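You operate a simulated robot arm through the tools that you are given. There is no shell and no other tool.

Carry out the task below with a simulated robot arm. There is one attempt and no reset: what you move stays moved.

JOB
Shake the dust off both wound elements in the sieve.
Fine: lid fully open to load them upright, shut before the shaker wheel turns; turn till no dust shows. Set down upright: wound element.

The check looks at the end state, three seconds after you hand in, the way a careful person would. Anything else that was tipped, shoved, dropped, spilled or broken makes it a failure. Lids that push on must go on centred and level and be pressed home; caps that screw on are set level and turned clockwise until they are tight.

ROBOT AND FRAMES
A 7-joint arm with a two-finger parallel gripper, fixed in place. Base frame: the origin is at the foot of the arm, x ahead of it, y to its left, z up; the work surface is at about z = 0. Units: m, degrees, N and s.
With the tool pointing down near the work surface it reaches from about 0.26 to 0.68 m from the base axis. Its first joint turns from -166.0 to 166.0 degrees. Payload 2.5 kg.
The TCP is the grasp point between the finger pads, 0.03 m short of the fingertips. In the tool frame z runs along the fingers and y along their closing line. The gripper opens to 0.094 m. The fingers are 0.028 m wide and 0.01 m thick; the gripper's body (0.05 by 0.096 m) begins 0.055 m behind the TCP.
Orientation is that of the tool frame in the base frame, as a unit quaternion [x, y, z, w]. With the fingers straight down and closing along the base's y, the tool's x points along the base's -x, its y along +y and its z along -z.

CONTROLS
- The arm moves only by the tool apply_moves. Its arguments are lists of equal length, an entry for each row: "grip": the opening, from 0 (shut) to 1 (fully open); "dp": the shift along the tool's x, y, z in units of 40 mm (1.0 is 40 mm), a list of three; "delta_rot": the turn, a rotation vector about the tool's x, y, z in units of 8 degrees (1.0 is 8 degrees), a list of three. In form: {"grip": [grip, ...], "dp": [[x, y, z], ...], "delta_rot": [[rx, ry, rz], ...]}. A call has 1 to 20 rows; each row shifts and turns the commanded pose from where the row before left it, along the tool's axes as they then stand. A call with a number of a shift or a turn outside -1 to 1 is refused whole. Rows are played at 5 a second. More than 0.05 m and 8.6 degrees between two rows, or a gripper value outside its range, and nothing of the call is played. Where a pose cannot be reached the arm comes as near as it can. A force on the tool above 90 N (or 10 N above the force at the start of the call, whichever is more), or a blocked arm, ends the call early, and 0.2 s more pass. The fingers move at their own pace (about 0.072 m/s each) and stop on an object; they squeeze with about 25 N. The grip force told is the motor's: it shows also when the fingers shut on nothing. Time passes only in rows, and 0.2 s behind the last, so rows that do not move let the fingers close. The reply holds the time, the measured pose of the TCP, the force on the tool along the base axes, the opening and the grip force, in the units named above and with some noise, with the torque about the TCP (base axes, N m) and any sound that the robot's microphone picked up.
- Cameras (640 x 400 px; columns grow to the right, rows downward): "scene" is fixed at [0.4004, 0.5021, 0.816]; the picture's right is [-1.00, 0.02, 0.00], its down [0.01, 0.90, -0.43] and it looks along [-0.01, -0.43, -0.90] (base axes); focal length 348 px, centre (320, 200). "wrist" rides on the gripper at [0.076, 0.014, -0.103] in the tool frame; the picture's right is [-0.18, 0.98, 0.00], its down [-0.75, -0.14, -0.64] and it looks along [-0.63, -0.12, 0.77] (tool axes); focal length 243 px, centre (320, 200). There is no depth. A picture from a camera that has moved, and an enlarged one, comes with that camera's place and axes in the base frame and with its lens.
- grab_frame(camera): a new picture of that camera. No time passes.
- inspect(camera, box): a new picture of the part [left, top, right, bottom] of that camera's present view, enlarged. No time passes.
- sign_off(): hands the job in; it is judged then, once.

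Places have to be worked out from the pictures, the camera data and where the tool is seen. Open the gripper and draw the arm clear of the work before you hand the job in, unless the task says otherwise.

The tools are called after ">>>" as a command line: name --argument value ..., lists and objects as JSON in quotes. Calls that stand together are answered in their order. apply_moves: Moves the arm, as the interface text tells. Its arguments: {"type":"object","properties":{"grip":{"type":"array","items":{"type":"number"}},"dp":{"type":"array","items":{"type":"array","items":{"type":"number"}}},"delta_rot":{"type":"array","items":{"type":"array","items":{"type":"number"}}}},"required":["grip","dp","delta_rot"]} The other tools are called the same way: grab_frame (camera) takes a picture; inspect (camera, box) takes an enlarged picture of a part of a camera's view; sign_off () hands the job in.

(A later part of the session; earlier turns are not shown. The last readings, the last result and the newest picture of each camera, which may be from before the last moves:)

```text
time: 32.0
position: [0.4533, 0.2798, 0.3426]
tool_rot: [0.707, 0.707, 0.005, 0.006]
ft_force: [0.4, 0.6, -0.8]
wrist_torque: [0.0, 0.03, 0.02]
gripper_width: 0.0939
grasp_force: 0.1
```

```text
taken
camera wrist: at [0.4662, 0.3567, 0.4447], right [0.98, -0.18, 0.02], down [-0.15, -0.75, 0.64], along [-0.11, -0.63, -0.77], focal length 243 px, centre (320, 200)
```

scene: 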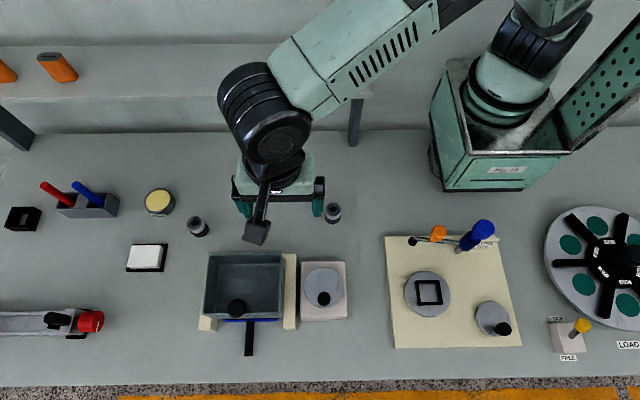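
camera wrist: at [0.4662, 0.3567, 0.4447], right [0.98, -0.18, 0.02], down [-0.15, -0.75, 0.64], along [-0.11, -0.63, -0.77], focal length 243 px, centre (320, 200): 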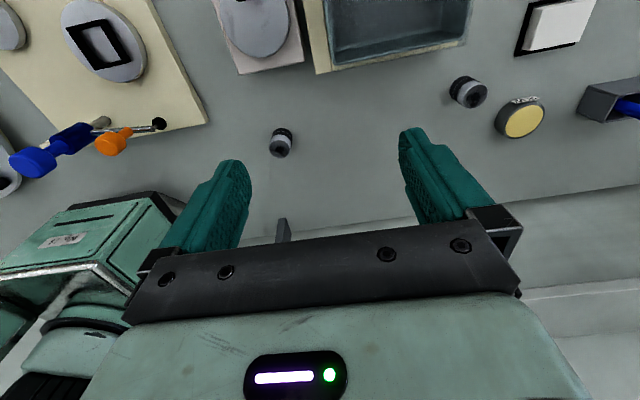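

The new yaw works with a healthy arm posture. Before gripping, I'll dry-run the open-lid pose in free air (tool horizontal, pointing +y) to confirm the arm can reach it.

>>> apply_moves --grip '[1, 1, 1, 1, 1, 1, 1, 1, 1, 1, 1, 1, 1, 1, 1]' --dp '[[-0.25, 0.8, 0.4], [-0.25, 0.8, 0.4], [-0.25, 0.8, 0.4], [0, 0, 0], [0, 0, 0], [0, 0, 0], [0, 0, 0], [0, 0, 0], [0, 0, 0], [0, 0, 0], [0, 0, 0], [0, 0, 0], [0, 0, 0], [0, 0, 0], [0, 0, 0]]' --delta_rot '[[0.11, 0, 0], [0, 0, 0], [0, 0, 0], [0, 1, 0], [0, 1, 0], [0, 1, 0], [0, 1, 0], [0, 1, 0], [0, 1, 0], [0, 1, 0], [0, 1, 0], [0, 1, 0], [0, 1, 0], [0, 1, 0], [0, 0, 0]]'

>>> grab_frame --camera "scene"

```text
time: 35.4
position: [0.5514, 0.2589, 0.324]
tool_rot: [0.489, 0.525, 0.503, -0.481]
ft_force: [0.3, -0.6, 0.6]
wrist_torque: [-0.02, 0.03, 0.01]
gripper_width: 0.0941
grasp_force: 0.1
stopped in row 15: the arm was blocked; the commanded pose is now the measured one
```

```text
taken
```

scene: 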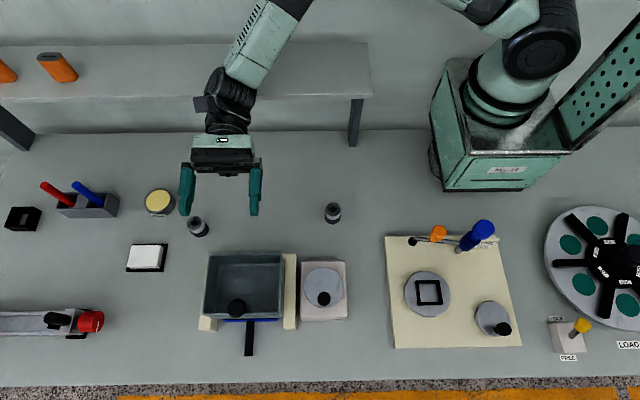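

The arm is blocked with the tool horizontal: the wrist would sit too low near the shelf. So I'll limit the tilt to about 40° and let the knob pivot in the pads, starting by tilting back up.

>>> apply_moves --grip '[1, 1, 1, 1, 1, 1, 1, 1]' --dp '[[0, 0, 0], [0, 0, 0], [0, 0, 0], [0, 0, 0], [0, 0, 0], [0, 0, 0], [0, 0, 0], [0, 0, 0]]' --delta_rot '[[0, -1, 0], [0, -1, 0], [0, -1, 0], [0, -1, 0], [0, -1, 0], [0, -0.9, 0], [0, 0, 0], [0, 0, 0]]'

>>> grab_frame --camera "scene"

```text
time: 37.2
position: [0.5527, 0.2573, 0.3224]
tool_rot: [0.651, 0.673, 0.264, -0.232]
ft_force: [0.3, -0.1, -0.6]
wrist_torque: [-0.04, -0.02, 0.02]
gripper_width: 0.0938
grasp_force: 0.2
```

```text
taken
```

scene: 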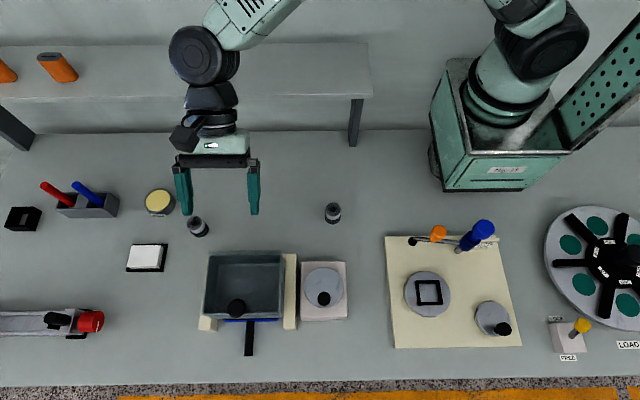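

>>> apply_moves --grip '[1, 1, 1, 1, 1, 1, 1]' --dp '[[0, 0, 0], [0.022, -0.014, 0.755], [0.022, -0.014, 0.755], [0.022, -0.014, 0.755], [0.022, -0.014, 0.755], [0.022, -0.014, 0.755], [0, 0, 0]]' --delta_rot '[[0.227, 0, 0.32], [0, 0, 0], [0, 0, 0], [0, 0, 0], [0, 0, 0], [0, 0, 0], [0, 0, 0]]'

>>> grab_frame --camera "wrist"

>>> inspect --camera "scene" --box '[190, 180, 310, 330]'

```text
time: 38.8
position: [0.5498, 0.3609, 0.2119]
tool_rot: [0.663, 0.661, 0.25, -0.247]
ft_force: [-0.3, 0.6, 0.1]
wrist_torque: [-0.01, 0.0, 0.0]
gripper_width: 0.094
grasp_force: 0.0
```

```text
taken
camera wrist: at [0.5637, 0.3511, 0.3387], right [0.98, -0.14, -0.12], down [-0.14, -0.99, -0.01], along [-0.12, 0.03, -0.99], focal length 243 px, centre (320, 200)
```

wrist: 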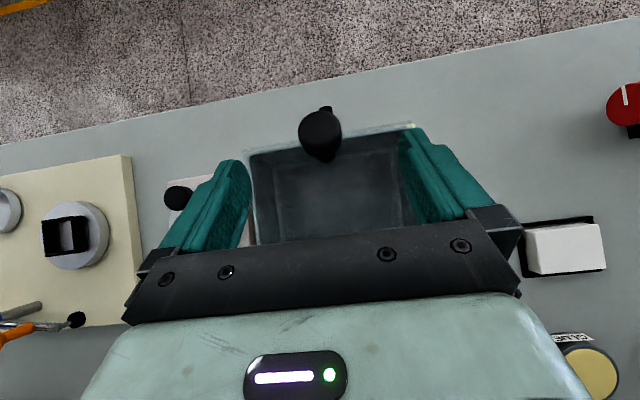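

```text
2.67 times, centred on (250, 255) of scene
camera zoom: at [0.4004, 0.5021, 0.816], right [-1.0, 0.02, 0.0], down [0.01, 0.9, -0.43], along [-0.01, -0.43, -0.9], focal length 928 px, centre (507, 53)
```

zoom: 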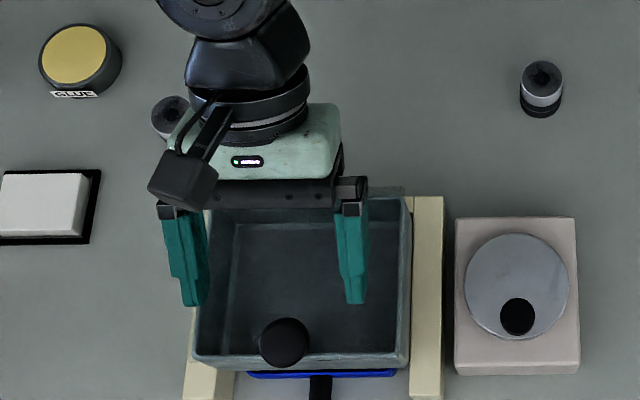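

The knob is centred between the fingers. I'll advance 60 mm along the tool axis and close.

>>> apply_moves --grip '[1, 1, 1, 1, 0, 0, 0, 0, 0]' --dp '[[-0.012, 0, 0.497], [-0.012, 0, 0.497], [-0.012, 0, 0.497], [0, 0, 0], [0, 0, 0], [0, 0, 0], [0, 0, 0], [0, 0, 0], [0, 0, 0]]' --delta_rot '[[0, 0, 0], [0, 0, 0], [0, 0, 0], [0, 0, 0], [0, 0, 0], [0, 0, 0], [0, 0, 0], [0, 0, 0], [0, 0, 0]]'

>>> grab_frame --camera "wrist"

>>> inspect --camera "scene" --box '[190, 180, 310, 330]'

```text
time: 40.8
position: [0.5486, 0.3995, 0.1654]
tool_rot: [0.662, 0.663, 0.247, -0.248]
ft_force: [0.1, 1.4, 1.2]
wrist_torque: [0.0, 0.23, -0.09]
gripper_width: 0.0314
grasp_force: 45.1
```

```text
taken
camera wrist: at [0.5635, 0.3897, 0.2924], right [0.98, -0.14, -0.12], down [-0.14, -0.99, -0.01], along [-0.12, 0.03, -0.99], focal length 243 px, centre (320, 200)
```

wrist: 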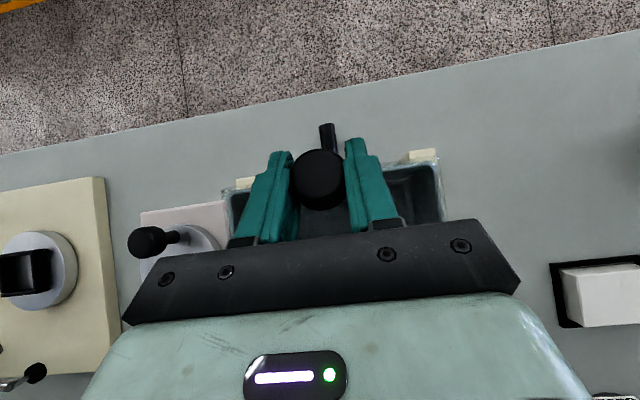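

```text
2.67 times, centred on (250, 255) of scene
camera zoom: at [0.4004, 0.5021, 0.816], right [-1.0, 0.02, 0.0], down [0.01, 0.9, -0.43], along [-0.01, -0.43, -0.9], focal length 928 px, centre (507, 53)
```

zoom: 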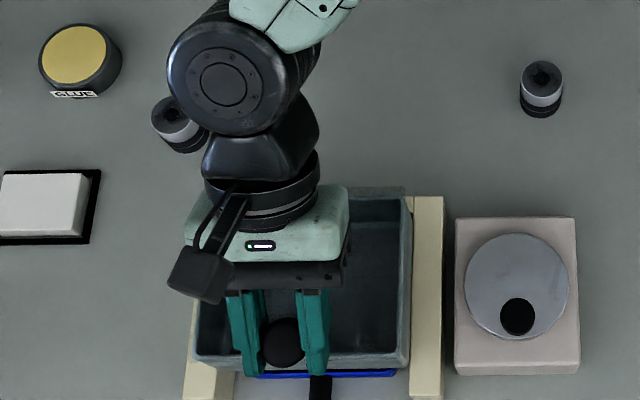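

This is a clean grasp with almost no side load. I'll start the lift on the arc at fixed tilt, 10° first.

>>> apply_moves --grip '[0, 0, 0]' --dp '[[0.095, 0, -0.245], [0.08, 0, -0.245], [0, 0, 0]]' --delta_rot '[[0, 0, 0], [0, 0, 0], [0, 0, 0]]'

```text
time: 41.6
position: [0.5496, 0.3912, 0.1862]
tool_rot: [0.662, 0.662, 0.248, -0.248]
ft_force: [-0.2, 8.3, -7.5]
wrist_torque: [1.18, 0.04, -0.02]
gripper_width: 0.0313
grasp_force: 44.6
```

>>> apply_moves --grip '[0, 0, 0, 0, 0]' --dp '[[0.05, 0, -0.255], [0.034, 0, -0.255], [0.01, 0, -0.261], [-0.015, 0, -0.261], [0, 0, 0]]' --delta_rot '[[0, 0, 0], [0, 0, 0], [0, 0, 0], [0, 0, 0], [0, 0, 0]]'

>>> inspect --camera "scene" --box '[190, 180, 310, 330]'

>>> grab_frame --camera "wrist"

```text
time: 42.8
position: [0.5503, 0.3667, 0.22]
tool_rot: [0.662, 0.662, 0.25, -0.249]
ft_force: [-0.6, 15.9, 4.3]
wrist_torque: [1.05, 0.07, -0.09]
gripper_width: 0.0313
grasp_force: 44.4
```

```text
2.67 times, centred on (250, 255) of scene
camera zoom: at [0.4004, 0.5021, 0.816], right [-1.0, 0.02, 0.0], down [0.01, 0.9, -0.43], along [-0.01, -0.43, -0.9], focal length 928 px, centre (507, 53)
```

zoom: 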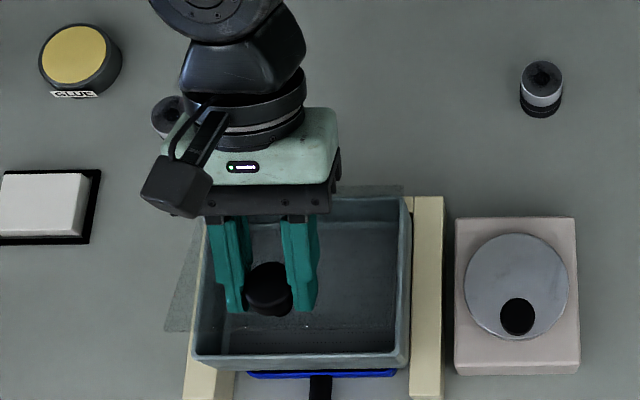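

```text
taken
camera wrist: at [0.5639, 0.3567, 0.346], right [0.98, -0.14, -0.12], down [-0.14, -0.99, -0.01], along [-0.12, 0.03, -0.99], focal length 243 px, centre (320, 200)
```

wrist: 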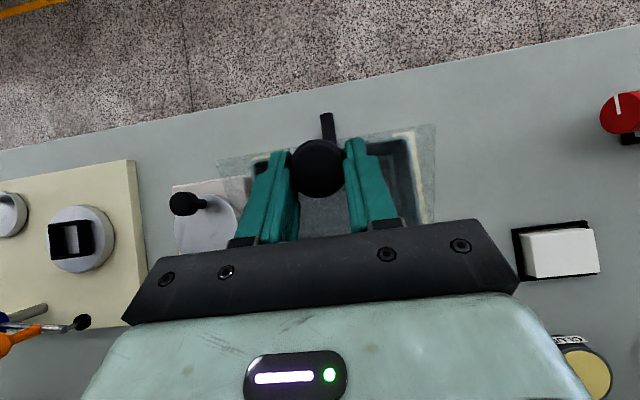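

>>> apply_moves --grip '[0, 0, 0, 0, 0]' --dp '[[-0.037, 0, -0.256], [-0.058, 0, -0.256], [-0.08, 0, -0.245], [-0.103, 0, -0.24], [0, 0, 0]]' --delta_rot '[[0, 0, 0], [0, 0, 0], [0, 0, 0], [0, 0, 0], [0, 0, 0]]'

>>> inspect --camera "scene" --box '[190, 180, 310, 330]'

>>> grab_frame --camera "wrist"

```text
time: 44.0
position: [0.5492, 0.3319, 0.2401]
tool_rot: [0.661, 0.662, 0.249, -0.248]
ft_force: [0.0, 15.8, 13.9]
wrist_torque: [1.1, 0.1, -0.07]
gripper_width: 0.0311
grasp_force: 44.6
```

```text
2.67 times, centred on (250, 255) of scene
camera zoom: at [0.4004, 0.5021, 0.816], right [-1.0, 0.02, 0.0], down [0.01, 0.9, -0.43], along [-0.01, -0.43, -0.9], focal length 928 px, centre (507, 53)
```

zoom: 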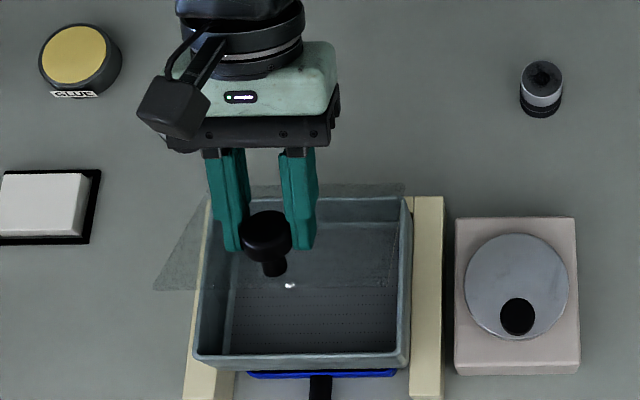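

```text
taken
camera wrist: at [0.5632, 0.3222, 0.3681], right [0.98, -0.14, -0.12], down [-0.14, -0.99, -0.01], along [-0.12, 0.03, -0.99], focal length 243 px, centre (320, 200)
```

wrist: 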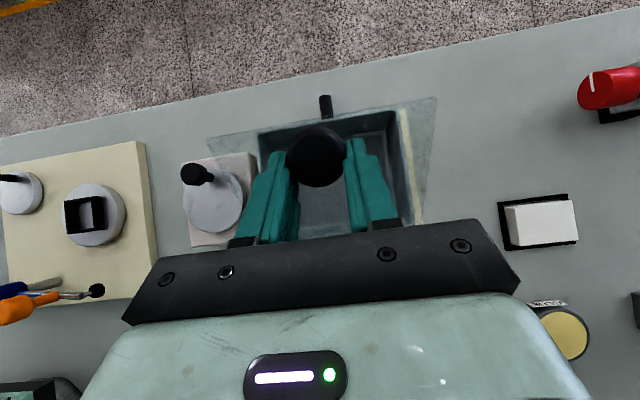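

The path matches the circle (displacement −67.6, +74.7 mm at 50°). Continuing to 80°.

>>> apply_moves --grip '[0, 0, 0, 0, 0, 0, 0]' --dp '[[-0.12, 0, -0.225], [-0.138, 0, -0.217], [-0.16, 0, -0.203], [-0.18, 0, -0.194], [-0.192, 0, -0.173], [-0.206, 0, -0.155], [0, 0, 0]]' --delta_rot '[[0, 0, 0], [0, 0, 0], [0, 0, 0], [0, 0, 0], [0, 0, 0], [0, 0, 0], [0, 0, 0]]'

>>> inspect --camera "scene" --box '[190, 180, 310, 330]'

>>> grab_frame --camera "wrist"

```text
time: 45.6
position: [0.55, 0.2702, 0.2495]
tool_rot: [0.663, 0.662, 0.247, -0.248]
ft_force: [-1.0, -0.1, -0.5]
wrist_torque: [0.03, 0.02, -0.04]
gripper_width: 0.0
grasp_force: 33.2
```

```text
2.67 times, centred on (250, 255) of scene
camera zoom: at [0.4004, 0.5021, 0.816], right [-1.0, 0.02, 0.0], down [0.01, 0.9, -0.43], along [-0.01, -0.43, -0.9], focal length 928 px, centre (507, 53)
```

zoom: 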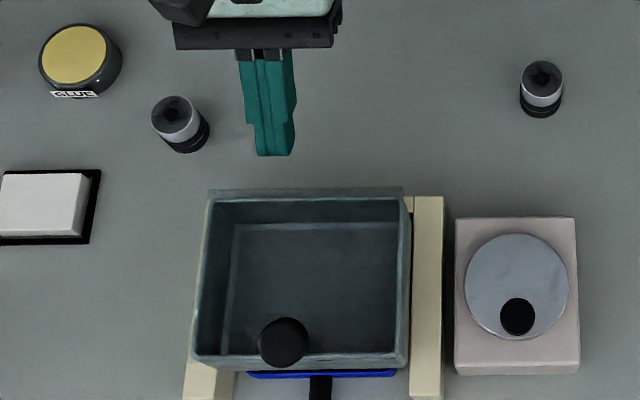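

```text
taken
camera wrist: at [0.5643, 0.2615, 0.3757], right [0.98, -0.14, -0.12], down [-0.14, -0.99, -0.01], along [-0.12, 0.03, -0.99], focal length 243 px, centre (320, 200)
```

wrist: 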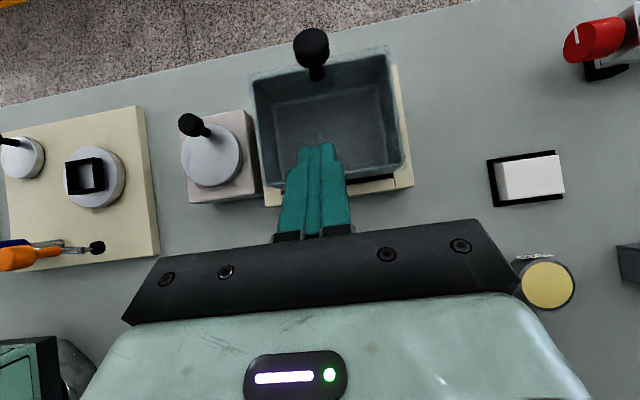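

The knob slipped out somewhere past 50° and the lid fell shut, but it looks intact and the box hasn't moved. From the pane's back edge the hinge is really near (y 0.283, z 0.122), so my arc was too tight. I'll re-grip deeper at 24° tilt, co-rotate the tool with the lid and track that circle with frequent checks.

>>> apply_moves --grip '[1, 1, 1, 1, 1, 1, 1]' --dp '[[0, 0, -0.2], [0, 0, 0], [0, 0, 0], [0.716, 0, 0.65], [0.716, 0, 0.65], [0.716, 0, 0.65], [0, 0, 0]]' --delta_rot '[[0, -0.717, 0], [0, -0.717, 0], [0, -0.717, 0], [0, 0, 0], [0, 0, 0], [0, 0, 0], [0, 0, 0]]'

>>> grab_frame --camera "wrist"

>>> inspect --camera "wrist" --box '[240, 60, 420, 220]'

```text
time: 47.2
position: [0.5493, 0.3732, 0.2197]
tool_rot: [0.692, 0.692, 0.146, -0.145]
ft_force: [0.6, 1.0, 0.0]
wrist_torque: [-0.02, -0.02, -0.03]
gripper_width: 0.0939
grasp_force: 0.1
```

```text
taken
camera wrist: at [0.564, 0.4024, 0.3435], right [0.98, -0.17, -0.07], down [-0.14, -0.95, 0.28], along [-0.12, -0.27, -0.96], focal length 243 px, centre (320, 200)
```

wrist: 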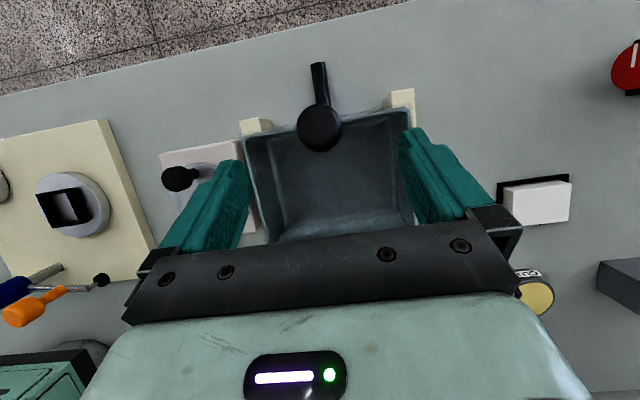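

```text
2.50 times, centred on (330, 140) of wrist
camera zoom: at [0.564, 0.4024, 0.3435], right [0.98, -0.17, -0.07], down [-0.14, -0.95, 0.28], along [-0.12, -0.27, -0.96], focal length 606 px, centre (295, 350)
```

zoom: 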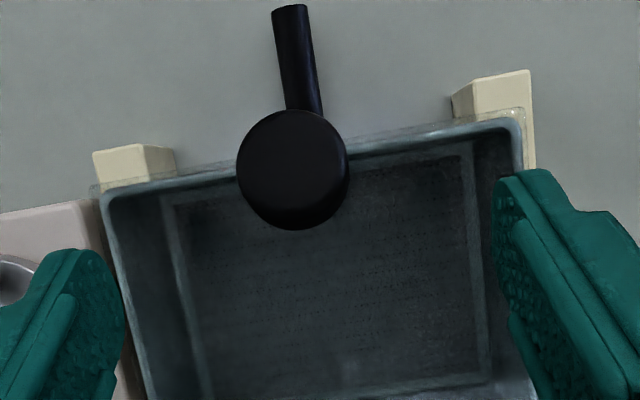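

>>> apply_moves --grip '[1, 1, 1, 1, 0, 0, 0, 0, 0]' --dp '[[0.037, 0.01, 0.528], [0.037, 0, 0.528], [0.037, 0, 0.528], [0, 0, 0], [0, 0, 0], [0, 0, 0], [0, 0, 0], [0, 0, 0], [0, 0, 0]]' --delta_rot '[[0, 0, 0], [0, 0, 0], [0, 0, 0], [0, 0, 0], [0, 0, 0], [0, 0, 0], [0, 0, 0], [0, 0, 0], [0, 0, 0]]'

>>> inspect --camera "wrist" --box '[240, 60, 420, 220]'

```text
time: 49.2
position: [0.5516, 0.4043, 0.1639]
tool_rot: [0.692, 0.692, 0.147, -0.146]
ft_force: [0.8, 2.9, 12.5]
wrist_torque: [-0.19, -0.07, -0.18]
gripper_width: 0.0319
grasp_force: 44.9
```

```text
2.50 times, centred on (330, 140) of wrist
camera zoom: at [0.5658, 0.4326, 0.2877], right [0.98, -0.17, -0.07], down [-0.14, -0.95, 0.28], along [-0.12, -0.27, -0.96], focal length 606 px, centre (295, 350)
```

zoom: 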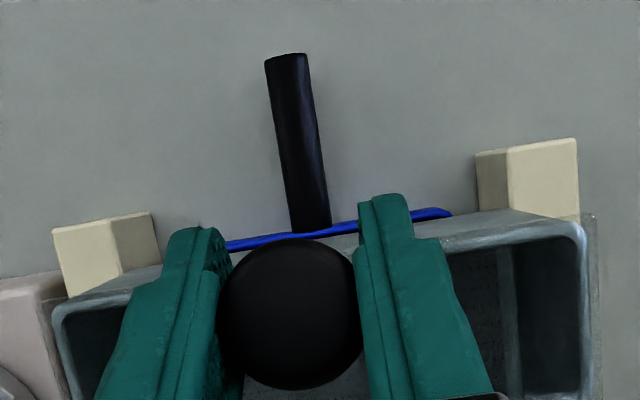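

The grip is solid at 31.9 mm. I'll lift along the wider arc with a 0.3:1 co-rotation, the first 20°.

>>> apply_moves --grip '[0, 0, 0, 0, 0]' --dp '[[0.03, 0, -0.278], [0.0, 0, -0.278], [-0.012, 0, -0.278], [-0.03, 0, -0.278], [0, 0, 0]]' --delta_rot '[[0, 0.188, 0], [0, 0.188, 0], [0, 0.188, 0], [0, 0.188, 0], [0, 0, 0]]'

>>> inspect --camera "scene" --box '[190, 180, 310, 330]'

```text
time: 50.4
position: [0.5492, 0.3854, 0.2027]
tool_rot: [0.683, 0.682, 0.184, -0.183]
ft_force: [-0.2, 14.7, 1.5]
wrist_torque: [0.99, 0.38, -0.15]
gripper_width: 0.0311
grasp_force: 44.2
```

```text
2.67 times, centred on (250, 255) of scene
camera zoom: at [0.4004, 0.5021, 0.816], right [-1.0, 0.02, 0.0], down [0.01, 0.9, -0.43], along [-0.01, -0.43, -0.9], focal length 928 px, centre (507, 53)
```

zoom: 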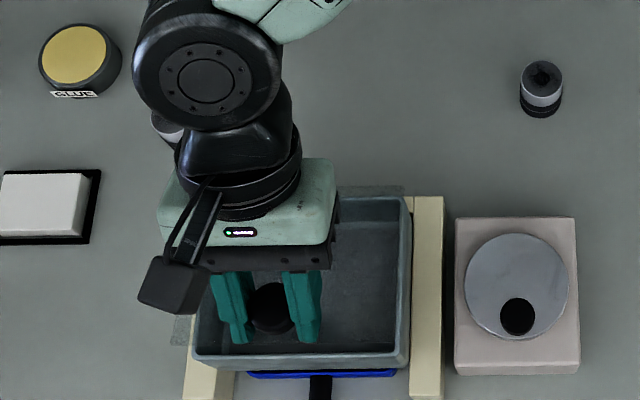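

>>> apply_moves --grip '[0, 0, 0, 0, 0]' --dp '[[-0.047, 0, -0.274], [-0.062, 0, -0.273], [-0.08, 0, -0.266], [-0.097, 0, -0.263], [0, 0, 0]]' --delta_rot '[[0, 0.188, 0], [0, 0.188, 0], [0, 0.188, 0], [0, 0.188, 0], [0, 0, 0]]'

>>> inspect --camera "scene" --box '[190, 180, 310, 330]'

>>> inspect --camera "wrist" --box '[220, 60, 420, 240]'

```text
time: 51.6
position: [0.5513, 0.3532, 0.2351]
tool_rot: [0.672, 0.673, 0.219, -0.217]
ft_force: [-0.3, 18.4, 15.1]
wrist_torque: [0.76, 0.21, 0.06]
gripper_width: 0.0315
grasp_force: 45.0
```

```text
2.67 times, centred on (250, 255) of scene
camera zoom: at [0.4004, 0.5021, 0.816], right [-1.0, 0.02, 0.0], down [0.01, 0.9, -0.43], along [-0.01, -0.43, -0.9], focal length 928 px, centre (507, 53)
```

zoom: 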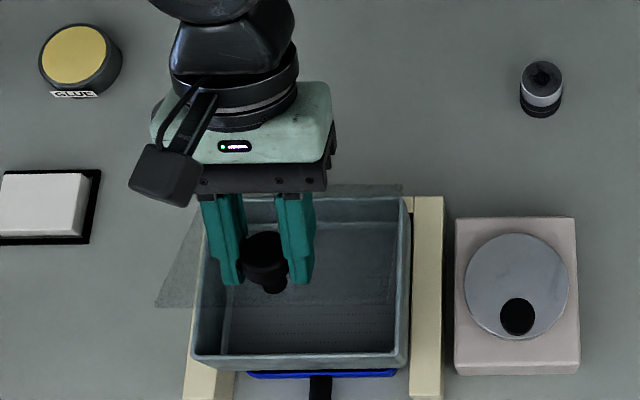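

```text
2.22 times, centred on (320, 150) of wrist
camera zoom: at [0.5644, 0.3546, 0.3616], right [0.98, -0.15, -0.11], down [-0.14, -0.99, 0.08], along [-0.12, -0.06, -0.99], focal length 539 px, centre (320, 311)
```

zoom: 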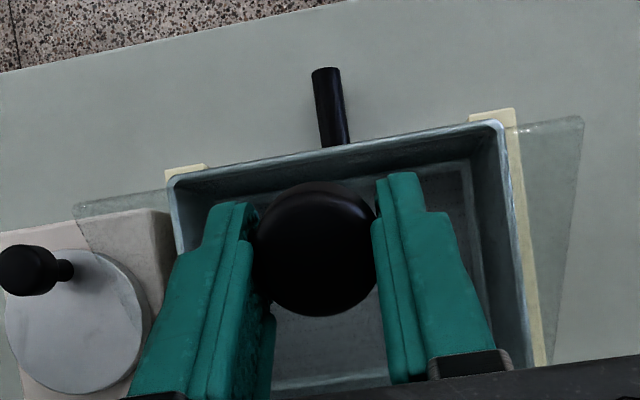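

>>> apply_moves --grip '[0, 0, 0]' --dp '[[-0.08, 0, -0.264], [-0.1, 0, -0.263], [0, 0, 0]]' --delta_rot '[[0, 0.188, 0], [0, 0.188, 0], [0, 0, 0]]'

>>> inspect --camera "wrist" --box '[220, 60, 420, 240]'

```text
time: 52.4
position: [0.5514, 0.3327, 0.2452]
tool_rot: [0.668, 0.666, 0.235, -0.234]
ft_force: [-0.5, 10.0, 4.8]
wrist_torque: [0.89, 0.26, -0.03]
gripper_width: 0.0313
grasp_force: 44.4
```

```text
2.22 times, centred on (320, 150) of wrist
camera zoom: at [0.565, 0.3285, 0.3716], right [0.98, -0.14, -0.12], down [-0.14, -0.99, 0.03], along [-0.12, -0.01, -0.99], focal length 539 px, centre (320, 311)
```

zoom: 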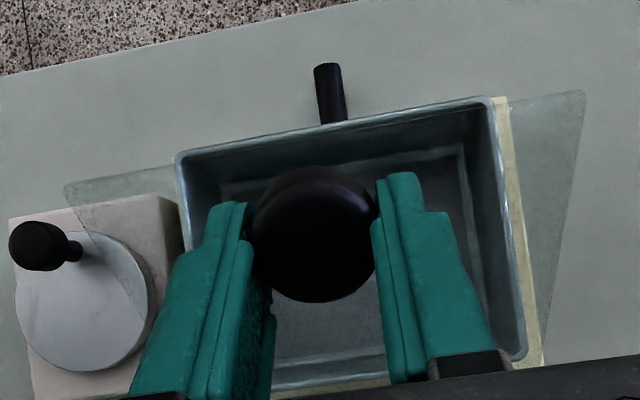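

Tracking is good, though the knob has crept about 5 mm across the pads, which puts the hinge slightly higher (z≈0.131). I'll bias outward a bit and continue in small steps.

>>> apply_moves --grip '[0, 0, 0]' --dp '[[-0.1, 0, -0.25], [-0.12, 0, -0.25], [0, 0, 0]]' --delta_rot '[[0, 0.188, 0], [0, 0.188, 0], [0, 0, 0]]'

>>> inspect --camera "wrist" --box '[220, 60, 420, 240]'

>>> inspect --camera "scene" --box '[190, 180, 310, 330]'

```text
time: 53.2
position: [0.5507, 0.3138, 0.2522]
tool_rot: [0.662, 0.66, 0.251, -0.252]
ft_force: [-0.2, 2.6, -14.7]
wrist_torque: [0.81, -0.03, 0.01]
gripper_width: 0.0311
grasp_force: 45.3
```

```text
2.22 times, centred on (320, 150) of wrist
camera zoom: at [0.5645, 0.3024, 0.3793], right [0.98, -0.14, -0.12], down [-0.14, -0.99, -0.02], along [-0.12, 0.04, -0.99], focal length 539 px, centre (320, 311)
```

zoom: 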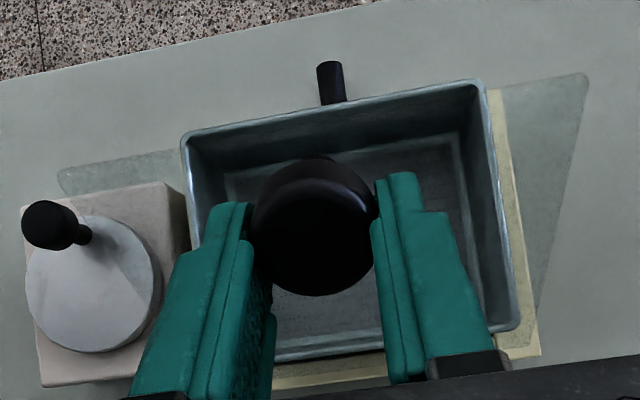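

```text
2.67 times, centred on (250, 255) of scene
camera zoom: at [0.4004, 0.5021, 0.816], right [-1.0, 0.02, 0.0], down [0.01, 0.9, -0.43], along [-0.01, -0.43, -0.9], focal length 928 px, centre (507, 53)
```

zoom: 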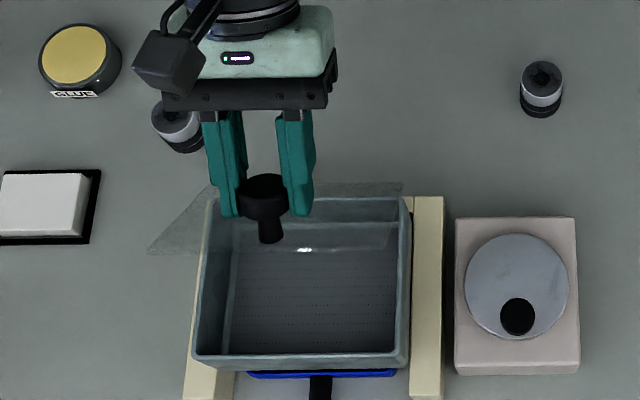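

>>> apply_moves --grip '[0, 0, 0]' --dp '[[-0.16, 0, -0.215], [-0.175, 0, -0.21], [0, 0, 0]]' --delta_rot '[[0, 0.188, 0], [0, 0.188, 0], [0, 0, 0]]'

>>> inspect --camera "wrist" --box '[220, 60, 420, 240]'

>>> inspect --camera "scene" --box '[190, 180, 310, 330]'

```text
time: 54.0
position: [0.5501, 0.2949, 0.2583]
tool_rot: [0.653, 0.654, 0.271, -0.27]
ft_force: [-0.1, 7.1, -7.3]
wrist_torque: [1.0, 0.05, -0.03]
gripper_width: 0.0313
grasp_force: 44.8
```

```text
2.22 times, centred on (320, 150) of wrist
camera zoom: at [0.5645, 0.2765, 0.3844], right [0.98, -0.13, -0.13], down [-0.14, -0.99, -0.08], along [-0.12, 0.09, -0.99], focal length 539 px, centre (320, 311)
```

zoom: 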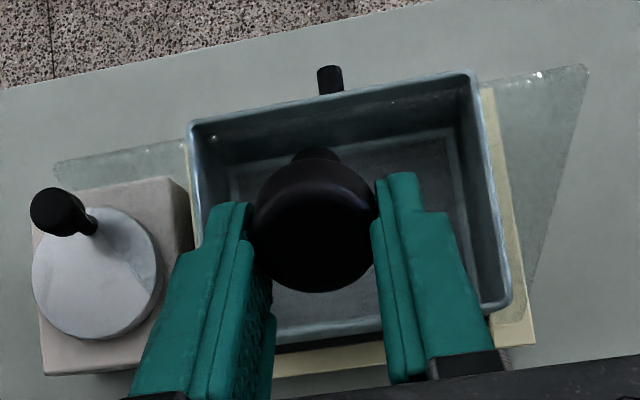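

```text
2.67 times, centred on (250, 255) of scene
camera zoom: at [0.4004, 0.5021, 0.816], right [-1.0, 0.02, 0.0], down [0.01, 0.9, -0.43], along [-0.01, -0.43, -0.9], focal length 928 px, centre (507, 53)
```

zoom: 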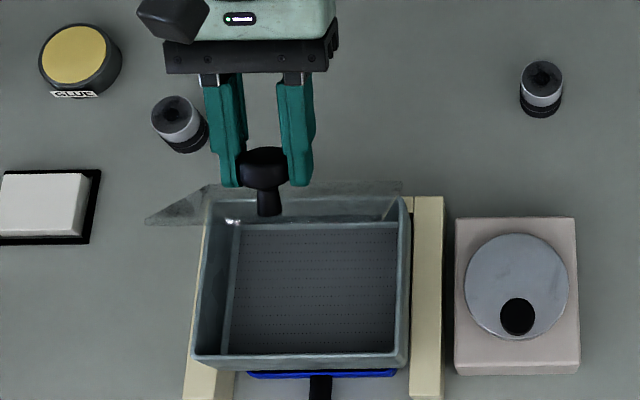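

>>> apply_moves --grip '[0, 0, 0]' --dp '[[-0.185, 0, -0.2], [-0.195, 0, -0.19], [0, 0, 0]]' --delta_rot '[[0, 0.188, 0], [0, 0.188, 0], [0, 0, 0]]'

>>> inspect --camera "wrist" --box '[220, 60, 420, 240]'

>>> grab_frame --camera "scene"

```text
time: 54.8
position: [0.5503, 0.2742, 0.2604]
tool_rot: [0.646, 0.646, 0.289, -0.286]
ft_force: [0.4, 8.9, 13.9]
wrist_torque: [1.36, 0.11, 0.04]
gripper_width: 0.0308
grasp_force: 44.9
```

```text
2.22 times, centred on (320, 150) of wrist
camera zoom: at [0.5642, 0.2481, 0.3852], right [0.98, -0.12, -0.13], down [-0.14, -0.98, -0.13], along [-0.12, 0.15, -0.98], focal length 539 px, centre (320, 311)
```

zoom: 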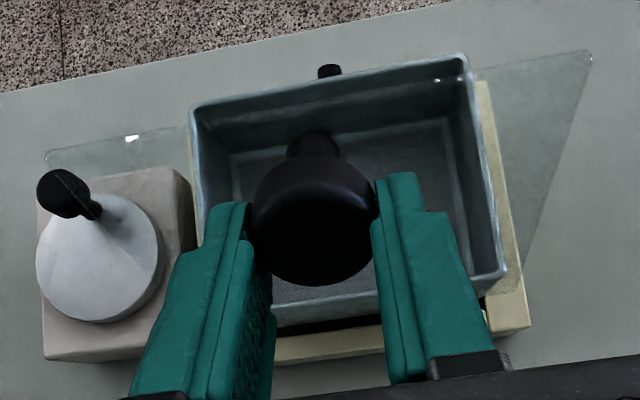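

```text
taken
```

scene: 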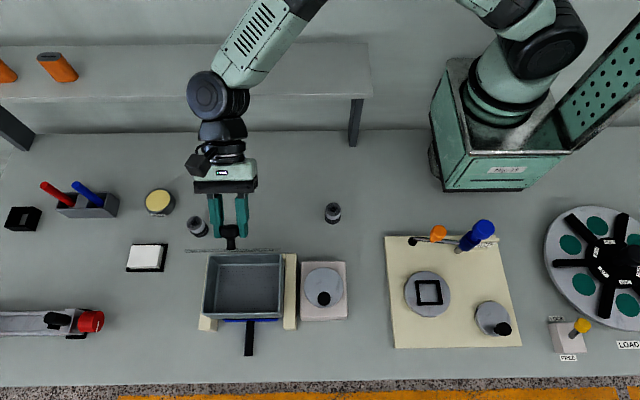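

The lid is edge-on to the scene camera, about 75° open, and the grip is holding. Continuing.

>>> apply_moves --grip '[0, 0, 0]' --dp '[[-0.185, 0, -0.2], [-0.195, 0, -0.19], [0, 0, 0]]' --delta_rot '[[0, 0.188, 0], [0, 0.188, 0], [0, 0, 0]]'

>>> inspect --camera "wrist" --box '[220, 60, 420, 240]'

>>> inspect --camera "scene" --box '[170, 160, 310, 330]'

```text
time: 55.6
position: [0.5501, 0.2485, 0.2561]
tool_rot: [0.639, 0.638, 0.304, -0.303]
ft_force: [0.0, 5.0, 13.6]
wrist_torque: [1.16, 0.02, -0.03]
gripper_width: 0.031
grasp_force: 44.8
```

```text
2.22 times, centred on (320, 150) of wrist
camera zoom: at [0.5639, 0.2182, 0.3802], right [0.98, -0.12, -0.14], down [-0.14, -0.97, -0.18], along [-0.12, 0.2, -0.97], focal length 539 px, centre (320, 311)
```

zoom: 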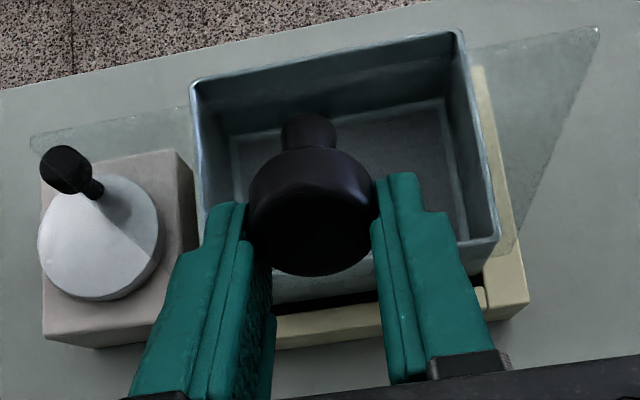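

```text
2.35 times, centred on (240, 245) of scene
camera zoom: at [0.4004, 0.5021, 0.816], right [-1.0, 0.02, 0.0], down [0.01, 0.9, -0.43], along [-0.01, -0.43, -0.9], focal length 819 px, centre (508, 94)
```

zoom: 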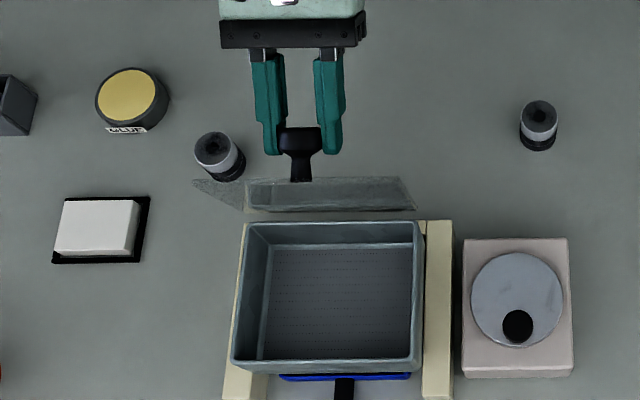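

>>> apply_moves --grip '[0, 0, 0]' --dp '[[-0.215, 0, -0.162], [-0.225, 0, -0.15], [0, 0, 0]]' --delta_rot '[[0, 0.188, 0], [0, 0.188, 0], [0, 0, 0]]'

>>> inspect --camera "wrist" --box '[220, 60, 420, 240]'

>>> inspect --camera "scene" --box '[170, 160, 310, 330]'

```text
time: 56.4
position: [0.5503, 0.2283, 0.2513]
tool_rot: [0.63, 0.631, 0.319, -0.32]
ft_force: [0.2, 5.0, 5.0]
wrist_torque: [0.97, 0.08, 0.02]
gripper_width: 0.0309
grasp_force: 45.4
```

```text
2.22 times, centred on (320, 150) of wrist
camera zoom: at [0.5635, 0.1905, 0.3722], right [0.98, -0.11, -0.15], down [-0.14, -0.96, -0.23], along [-0.12, 0.25, -0.96], focal length 539 px, centre (320, 311)
```

zoom: 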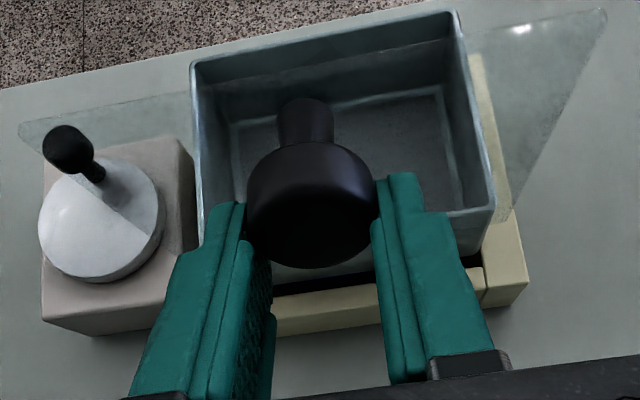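

```text
2.35 times, centred on (240, 245) of scene
camera zoom: at [0.4004, 0.5021, 0.816], right [-1.0, 0.02, 0.0], down [0.01, 0.9, -0.43], along [-0.01, -0.43, -0.9], focal length 819 px, centre (508, 94)
```

zoom: 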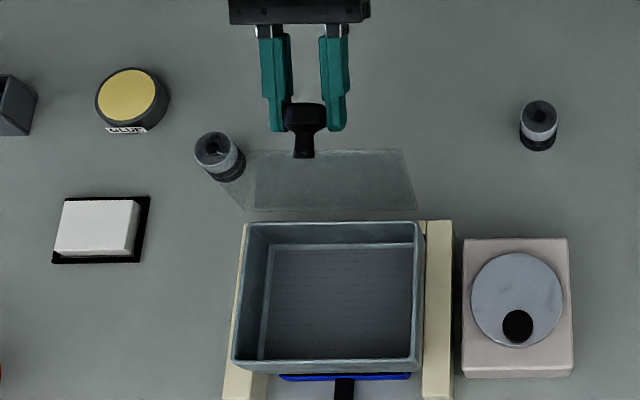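

>>> apply_moves --grip '[0, 0, 0]' --dp '[[-0.235, 0, -0.13], [-0.245, 0, -0.11], [0, 0, 0]]' --delta_rot '[[0, 0, 0], [0, 0, 0], [0, 0, 0]]'

>>> inspect --camera "wrist" --box '[220, 60, 420, 240]'

>>> inspect --camera "scene" --box '[170, 160, 310, 330]'

```text
time: 57.2
position: [0.551, 0.209, 0.2424]
tool_rot: [0.63, 0.63, 0.322, -0.319]
ft_force: [-0.1, -0.9, 20.6]
wrist_torque: [1.44, 0.15, 0.27]
gripper_width: 0.0309
grasp_force: 44.6
```

```text
2.22 times, centred on (320, 150) of wrist
camera zoom: at [0.5647, 0.1714, 0.3641], right [0.98, -0.11, -0.15], down [-0.14, -0.96, -0.23], along [-0.12, 0.25, -0.96], focal length 539 px, centre (320, 311)
```

zoom: 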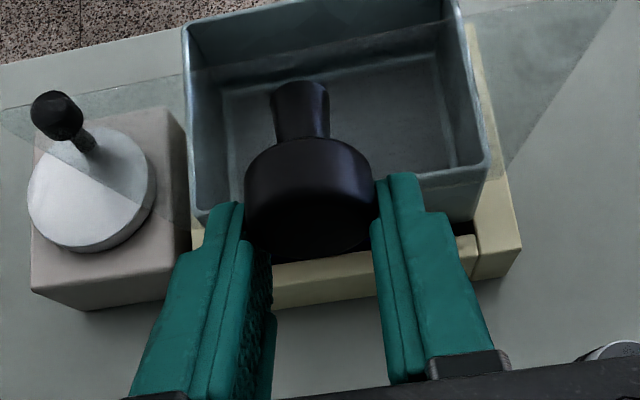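

```text
2.35 times, centred on (240, 245) of scene
camera zoom: at [0.4004, 0.5021, 0.816], right [-1.0, 0.02, 0.0], down [0.01, 0.9, -0.43], along [-0.01, -0.43, -0.9], focal length 819 px, centre (508, 94)
```

zoom: 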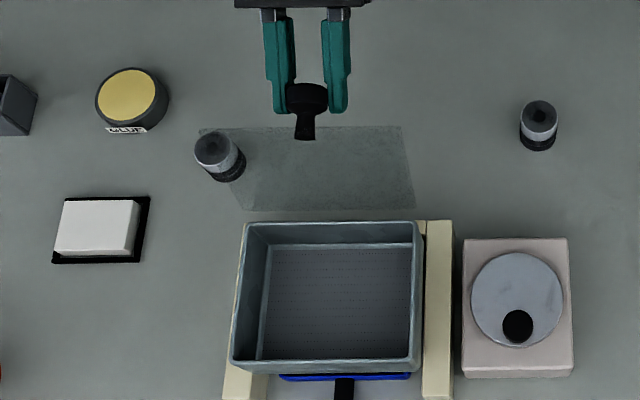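

The lid is at about 102° with no stop felt yet. I'll go 10° more in small steps, watching for resistance.

>>> apply_moves --grip '[0, 0, 0]' --dp '[[-0.225, 0, -0.11], [-0.235, 0, -0.09], [0, 0, 0]]' --delta_rot '[[0, 0, 0], [0, 0, 0], [0, 0, 0]]'

>>> inspect --camera "wrist" --box '[220, 60, 420, 240]'

>>> inspect --camera "scene" --box '[170, 160, 310, 330]'

```text
time: 58.0
position: [0.5492, 0.1965, 0.2335]
tool_rot: [0.627, 0.631, 0.322, -0.323]
ft_force: [-0.2, 25.8, 25.3]
wrist_torque: [0.51, 0.01, -0.15]
gripper_width: 0.0312
grasp_force: 44.6
```

```text
2.22 times, centred on (320, 150) of wrist
camera zoom: at [0.5638, 0.1592, 0.3552], right [0.98, -0.1, -0.15], down [-0.14, -0.96, -0.24], along [-0.12, 0.25, -0.96], focal length 539 px, centre (320, 311)
```

zoom: 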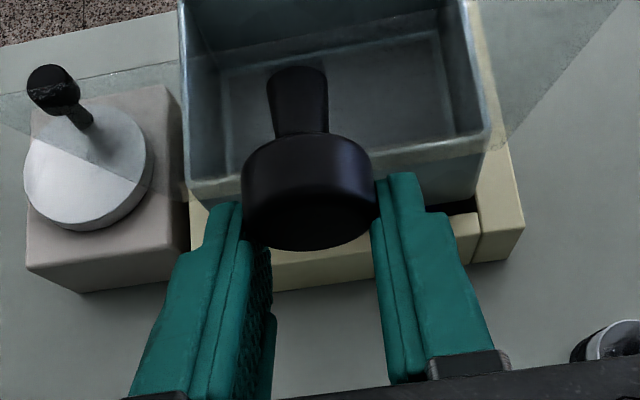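

```text
2.35 times, centred on (240, 245) of scene
camera zoom: at [0.4004, 0.5021, 0.816], right [-1.0, 0.02, 0.0], down [0.01, 0.9, -0.43], along [-0.01, -0.43, -0.9], focal length 819 px, centre (508, 94)
```

zoom: 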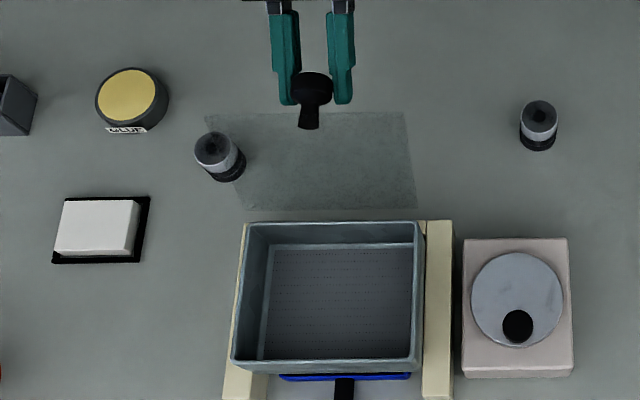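

Resistance has appeared (+26 N in y) with the lid at about 110°, so it's at its stop. I'll open the gripper and back away along the tool axis.

>>> apply_moves --grip '[0.45, 0.6, 0.6, 0.6, 0.6, 0.6, 0.6]' --dp '[[0, 0, 0], [0, 0, 0], [0, 0, 0], [0, 0, -0.5], [0, 0, -0.8], [0, 0, -0.8], [0, 0, 0]]' --delta_rot '[[0, 0, 0], [0, 0, 0], [0, 0, 0], [0, 0, 0], [0, 0, 0], [0, 0, 0], [0, 0, 0]]'

>>> inspect --camera "scene" --box '[170, 160, 310, 330]'

>>> grab_frame --camera "wrist"

```text
time: 59.6
position: [0.5464, 0.1346, 0.2788]
tool_rot: [0.626, 0.633, 0.319, -0.327]
ft_force: [13.9, 61.1, -34.3]
wrist_torque: [2.39, -0.24, 0.49]
gripper_width: 0.0563
grasp_force: 0.0
```

```text
2.35 times, centred on (240, 245) of scene
camera zoom: at [0.4004, 0.5021, 0.816], right [-1.0, 0.02, 0.0], down [0.01, 0.9, -0.43], along [-0.01, -0.43, -0.9], focal length 819 px, centre (508, 94)
```

zoom: 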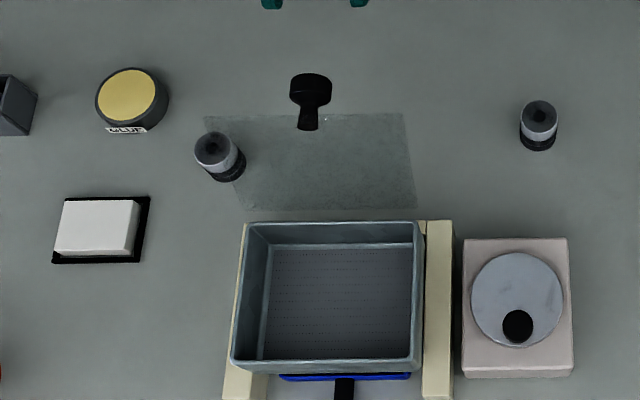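

```text
taken
camera wrist: at [0.5616, 0.0967, 0.4004], right [0.98, -0.09, -0.15], down [-0.13, -0.96, -0.24], along [-0.13, 0.25, -0.96], focal length 243 px, centre (320, 200)
```

wrist: 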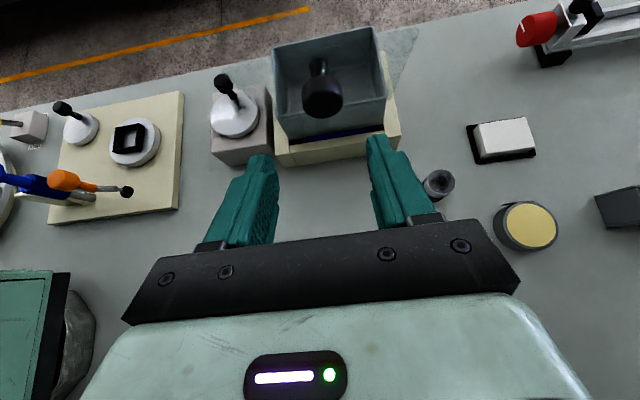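

The lid stays open at its stop. The arm itself shows a contact load (61 N), probably the wrist against the shelf, so I'll move straight up and straighten the tool.

>>> apply_moves --grip '[0.6, 0.6, 0.6, 0.6]' --dp '[[0.405, 0, -0.294], [0.405, 0, -0.294], [0.405, 0, -0.294], [0, 0, 0]]' --delta_rot '[[0, -0.5, 0], [0, -0.5, 0], [0, -0.5, 0], [0, 0, 0]]'

>>> grab_frame --camera "scene"

```text
time: 60.6
position: [0.5514, 0.1302, 0.3403]
tool_rot: [0.661, 0.66, 0.252, -0.252]
ft_force: [0.0, 0.2, -0.1]
wrist_torque: [-0.01, -0.01, 0.04]
gripper_width: 0.0564
grasp_force: 0.0
```

```text
taken
```

scene: 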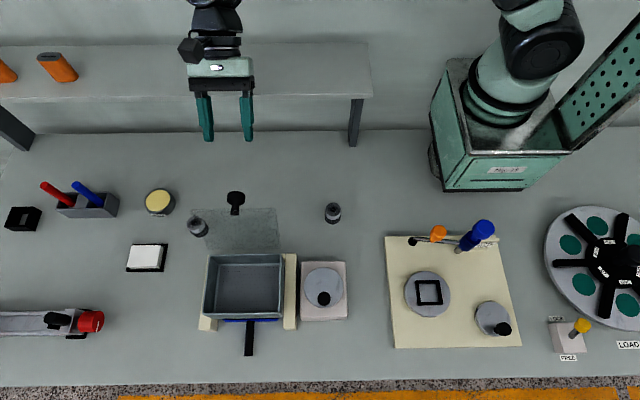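

The arm is free again, the lid is open and nothing on the shelf moved. The open lid's knob would be in the way of a radial reach to the far element (0.69, 0.19), so I'll approach it leaning from the −x/−y side: straighten, yaw +30°, then tilt 25°.

>>> apply_moves --grip '[0.8, 0.8, 0.8, 0.8, 0.8, 0.8, 0.8, 0.8, 0.8, 0.8, 0.8, 0.8, 0.8, 0.8, 0.8]' --dp '[[0, 0, 0], [0, 0, 0], [0, 0, 0], [0, 0, 0], [0, 0, 0], [0, 0, 0], [0, 0, 0], [0, 0, 0], [0, 0, 0], [0, 0, 0], [0, 0, 0], [0, 0, 0], [0, 0, 0], [0, 0, 0], [0, 0, 0]]' --delta_rot '[[0, -0.9, 0], [0, -0.9, 0], [0, -0.9, 0], [0, -0.9, 0], [0, -0.9, 0], [0, -0.71, 0], [0, 0, 0.9375], [0, 0, 0.9375], [0, 0, 0.9375], [0, 0, 0.9375], [0, 0.78, 0], [0, 0.78, 0], [0, 0.78, 0], [0, 0.785, 0], [0, 0, 0]]'

>>> grab_frame --camera "wrist"

>>> grab_frame --camera "scene"

```text
time: 63.8
position: [0.5499, 0.1292, 0.3411]
tool_rot: [0.846, 0.487, 0.189, -0.109]
ft_force: [-0.5, -0.1, 0.2]
wrist_torque: [0.01, -0.03, -0.01]
gripper_width: 0.0752
grasp_force: 0.1
```

```text
taken
camera wrist: at [0.5751, 0.1447, 0.466], right [0.77, -0.64, -0.08], down [-0.6, -0.76, 0.26], along [-0.22, -0.15, -0.96], focal length 243 px, centre (320, 200)
```

wrist: 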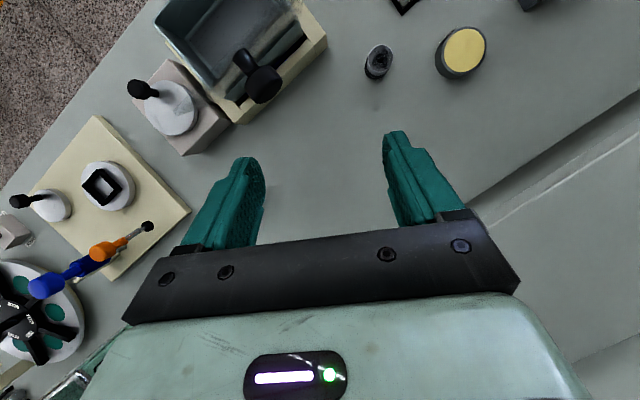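

```text
taken
```

scene: 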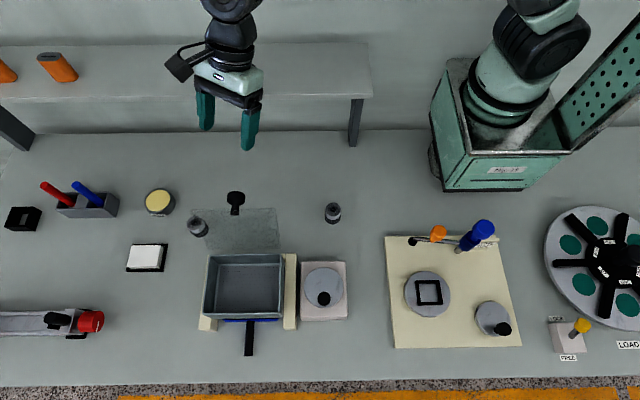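

>>> apply_moves --grip '[0.8, 0.8, 0.8, 0.8, 0.8]' --dp '[[-0.112, 0.75, 0.6], [-0.112, 0.75, 0.7], [-0.112, 0.5, 0.95], [-0.113, 0.257, 0.97], [0, 0, 0]]' --delta_rot '[[0, 0, 0], [0, 0, 0], [0, 0, 0], [0, 0, 0], [0, 0, 0]]'

>>> grab_frame --camera "wrist"

>>> grab_frame --camera "scene"

```text
time: 65.0
position: [0.6468, 0.1173, 0.2161]
tool_rot: [0.845, 0.488, 0.189, -0.109]
ft_force: [0.3, -0.2, 0.1]
wrist_torque: [0.05, -0.02, 0.01]
gripper_width: 0.0752
grasp_force: 0.1
```

```text
taken
camera wrist: at [0.6723, 0.1323, 0.3414], right [0.77, -0.64, -0.08], down [-0.6, -0.76, 0.26], along [-0.23, -0.15, -0.96], focal length 243 px, centre (320, 200)
```

wrist: 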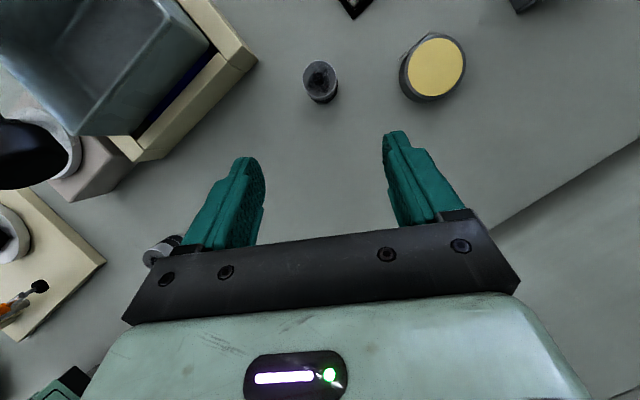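

```text
taken
```

scene: 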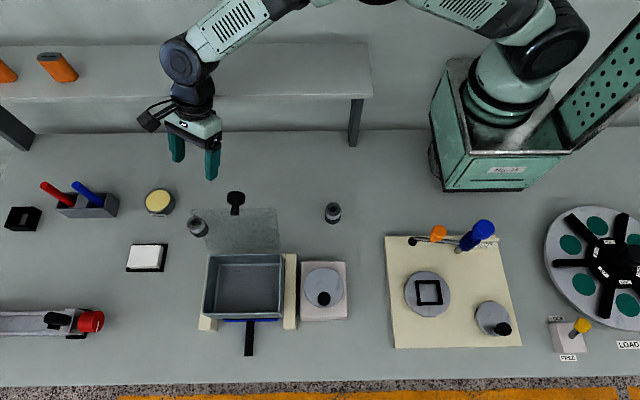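

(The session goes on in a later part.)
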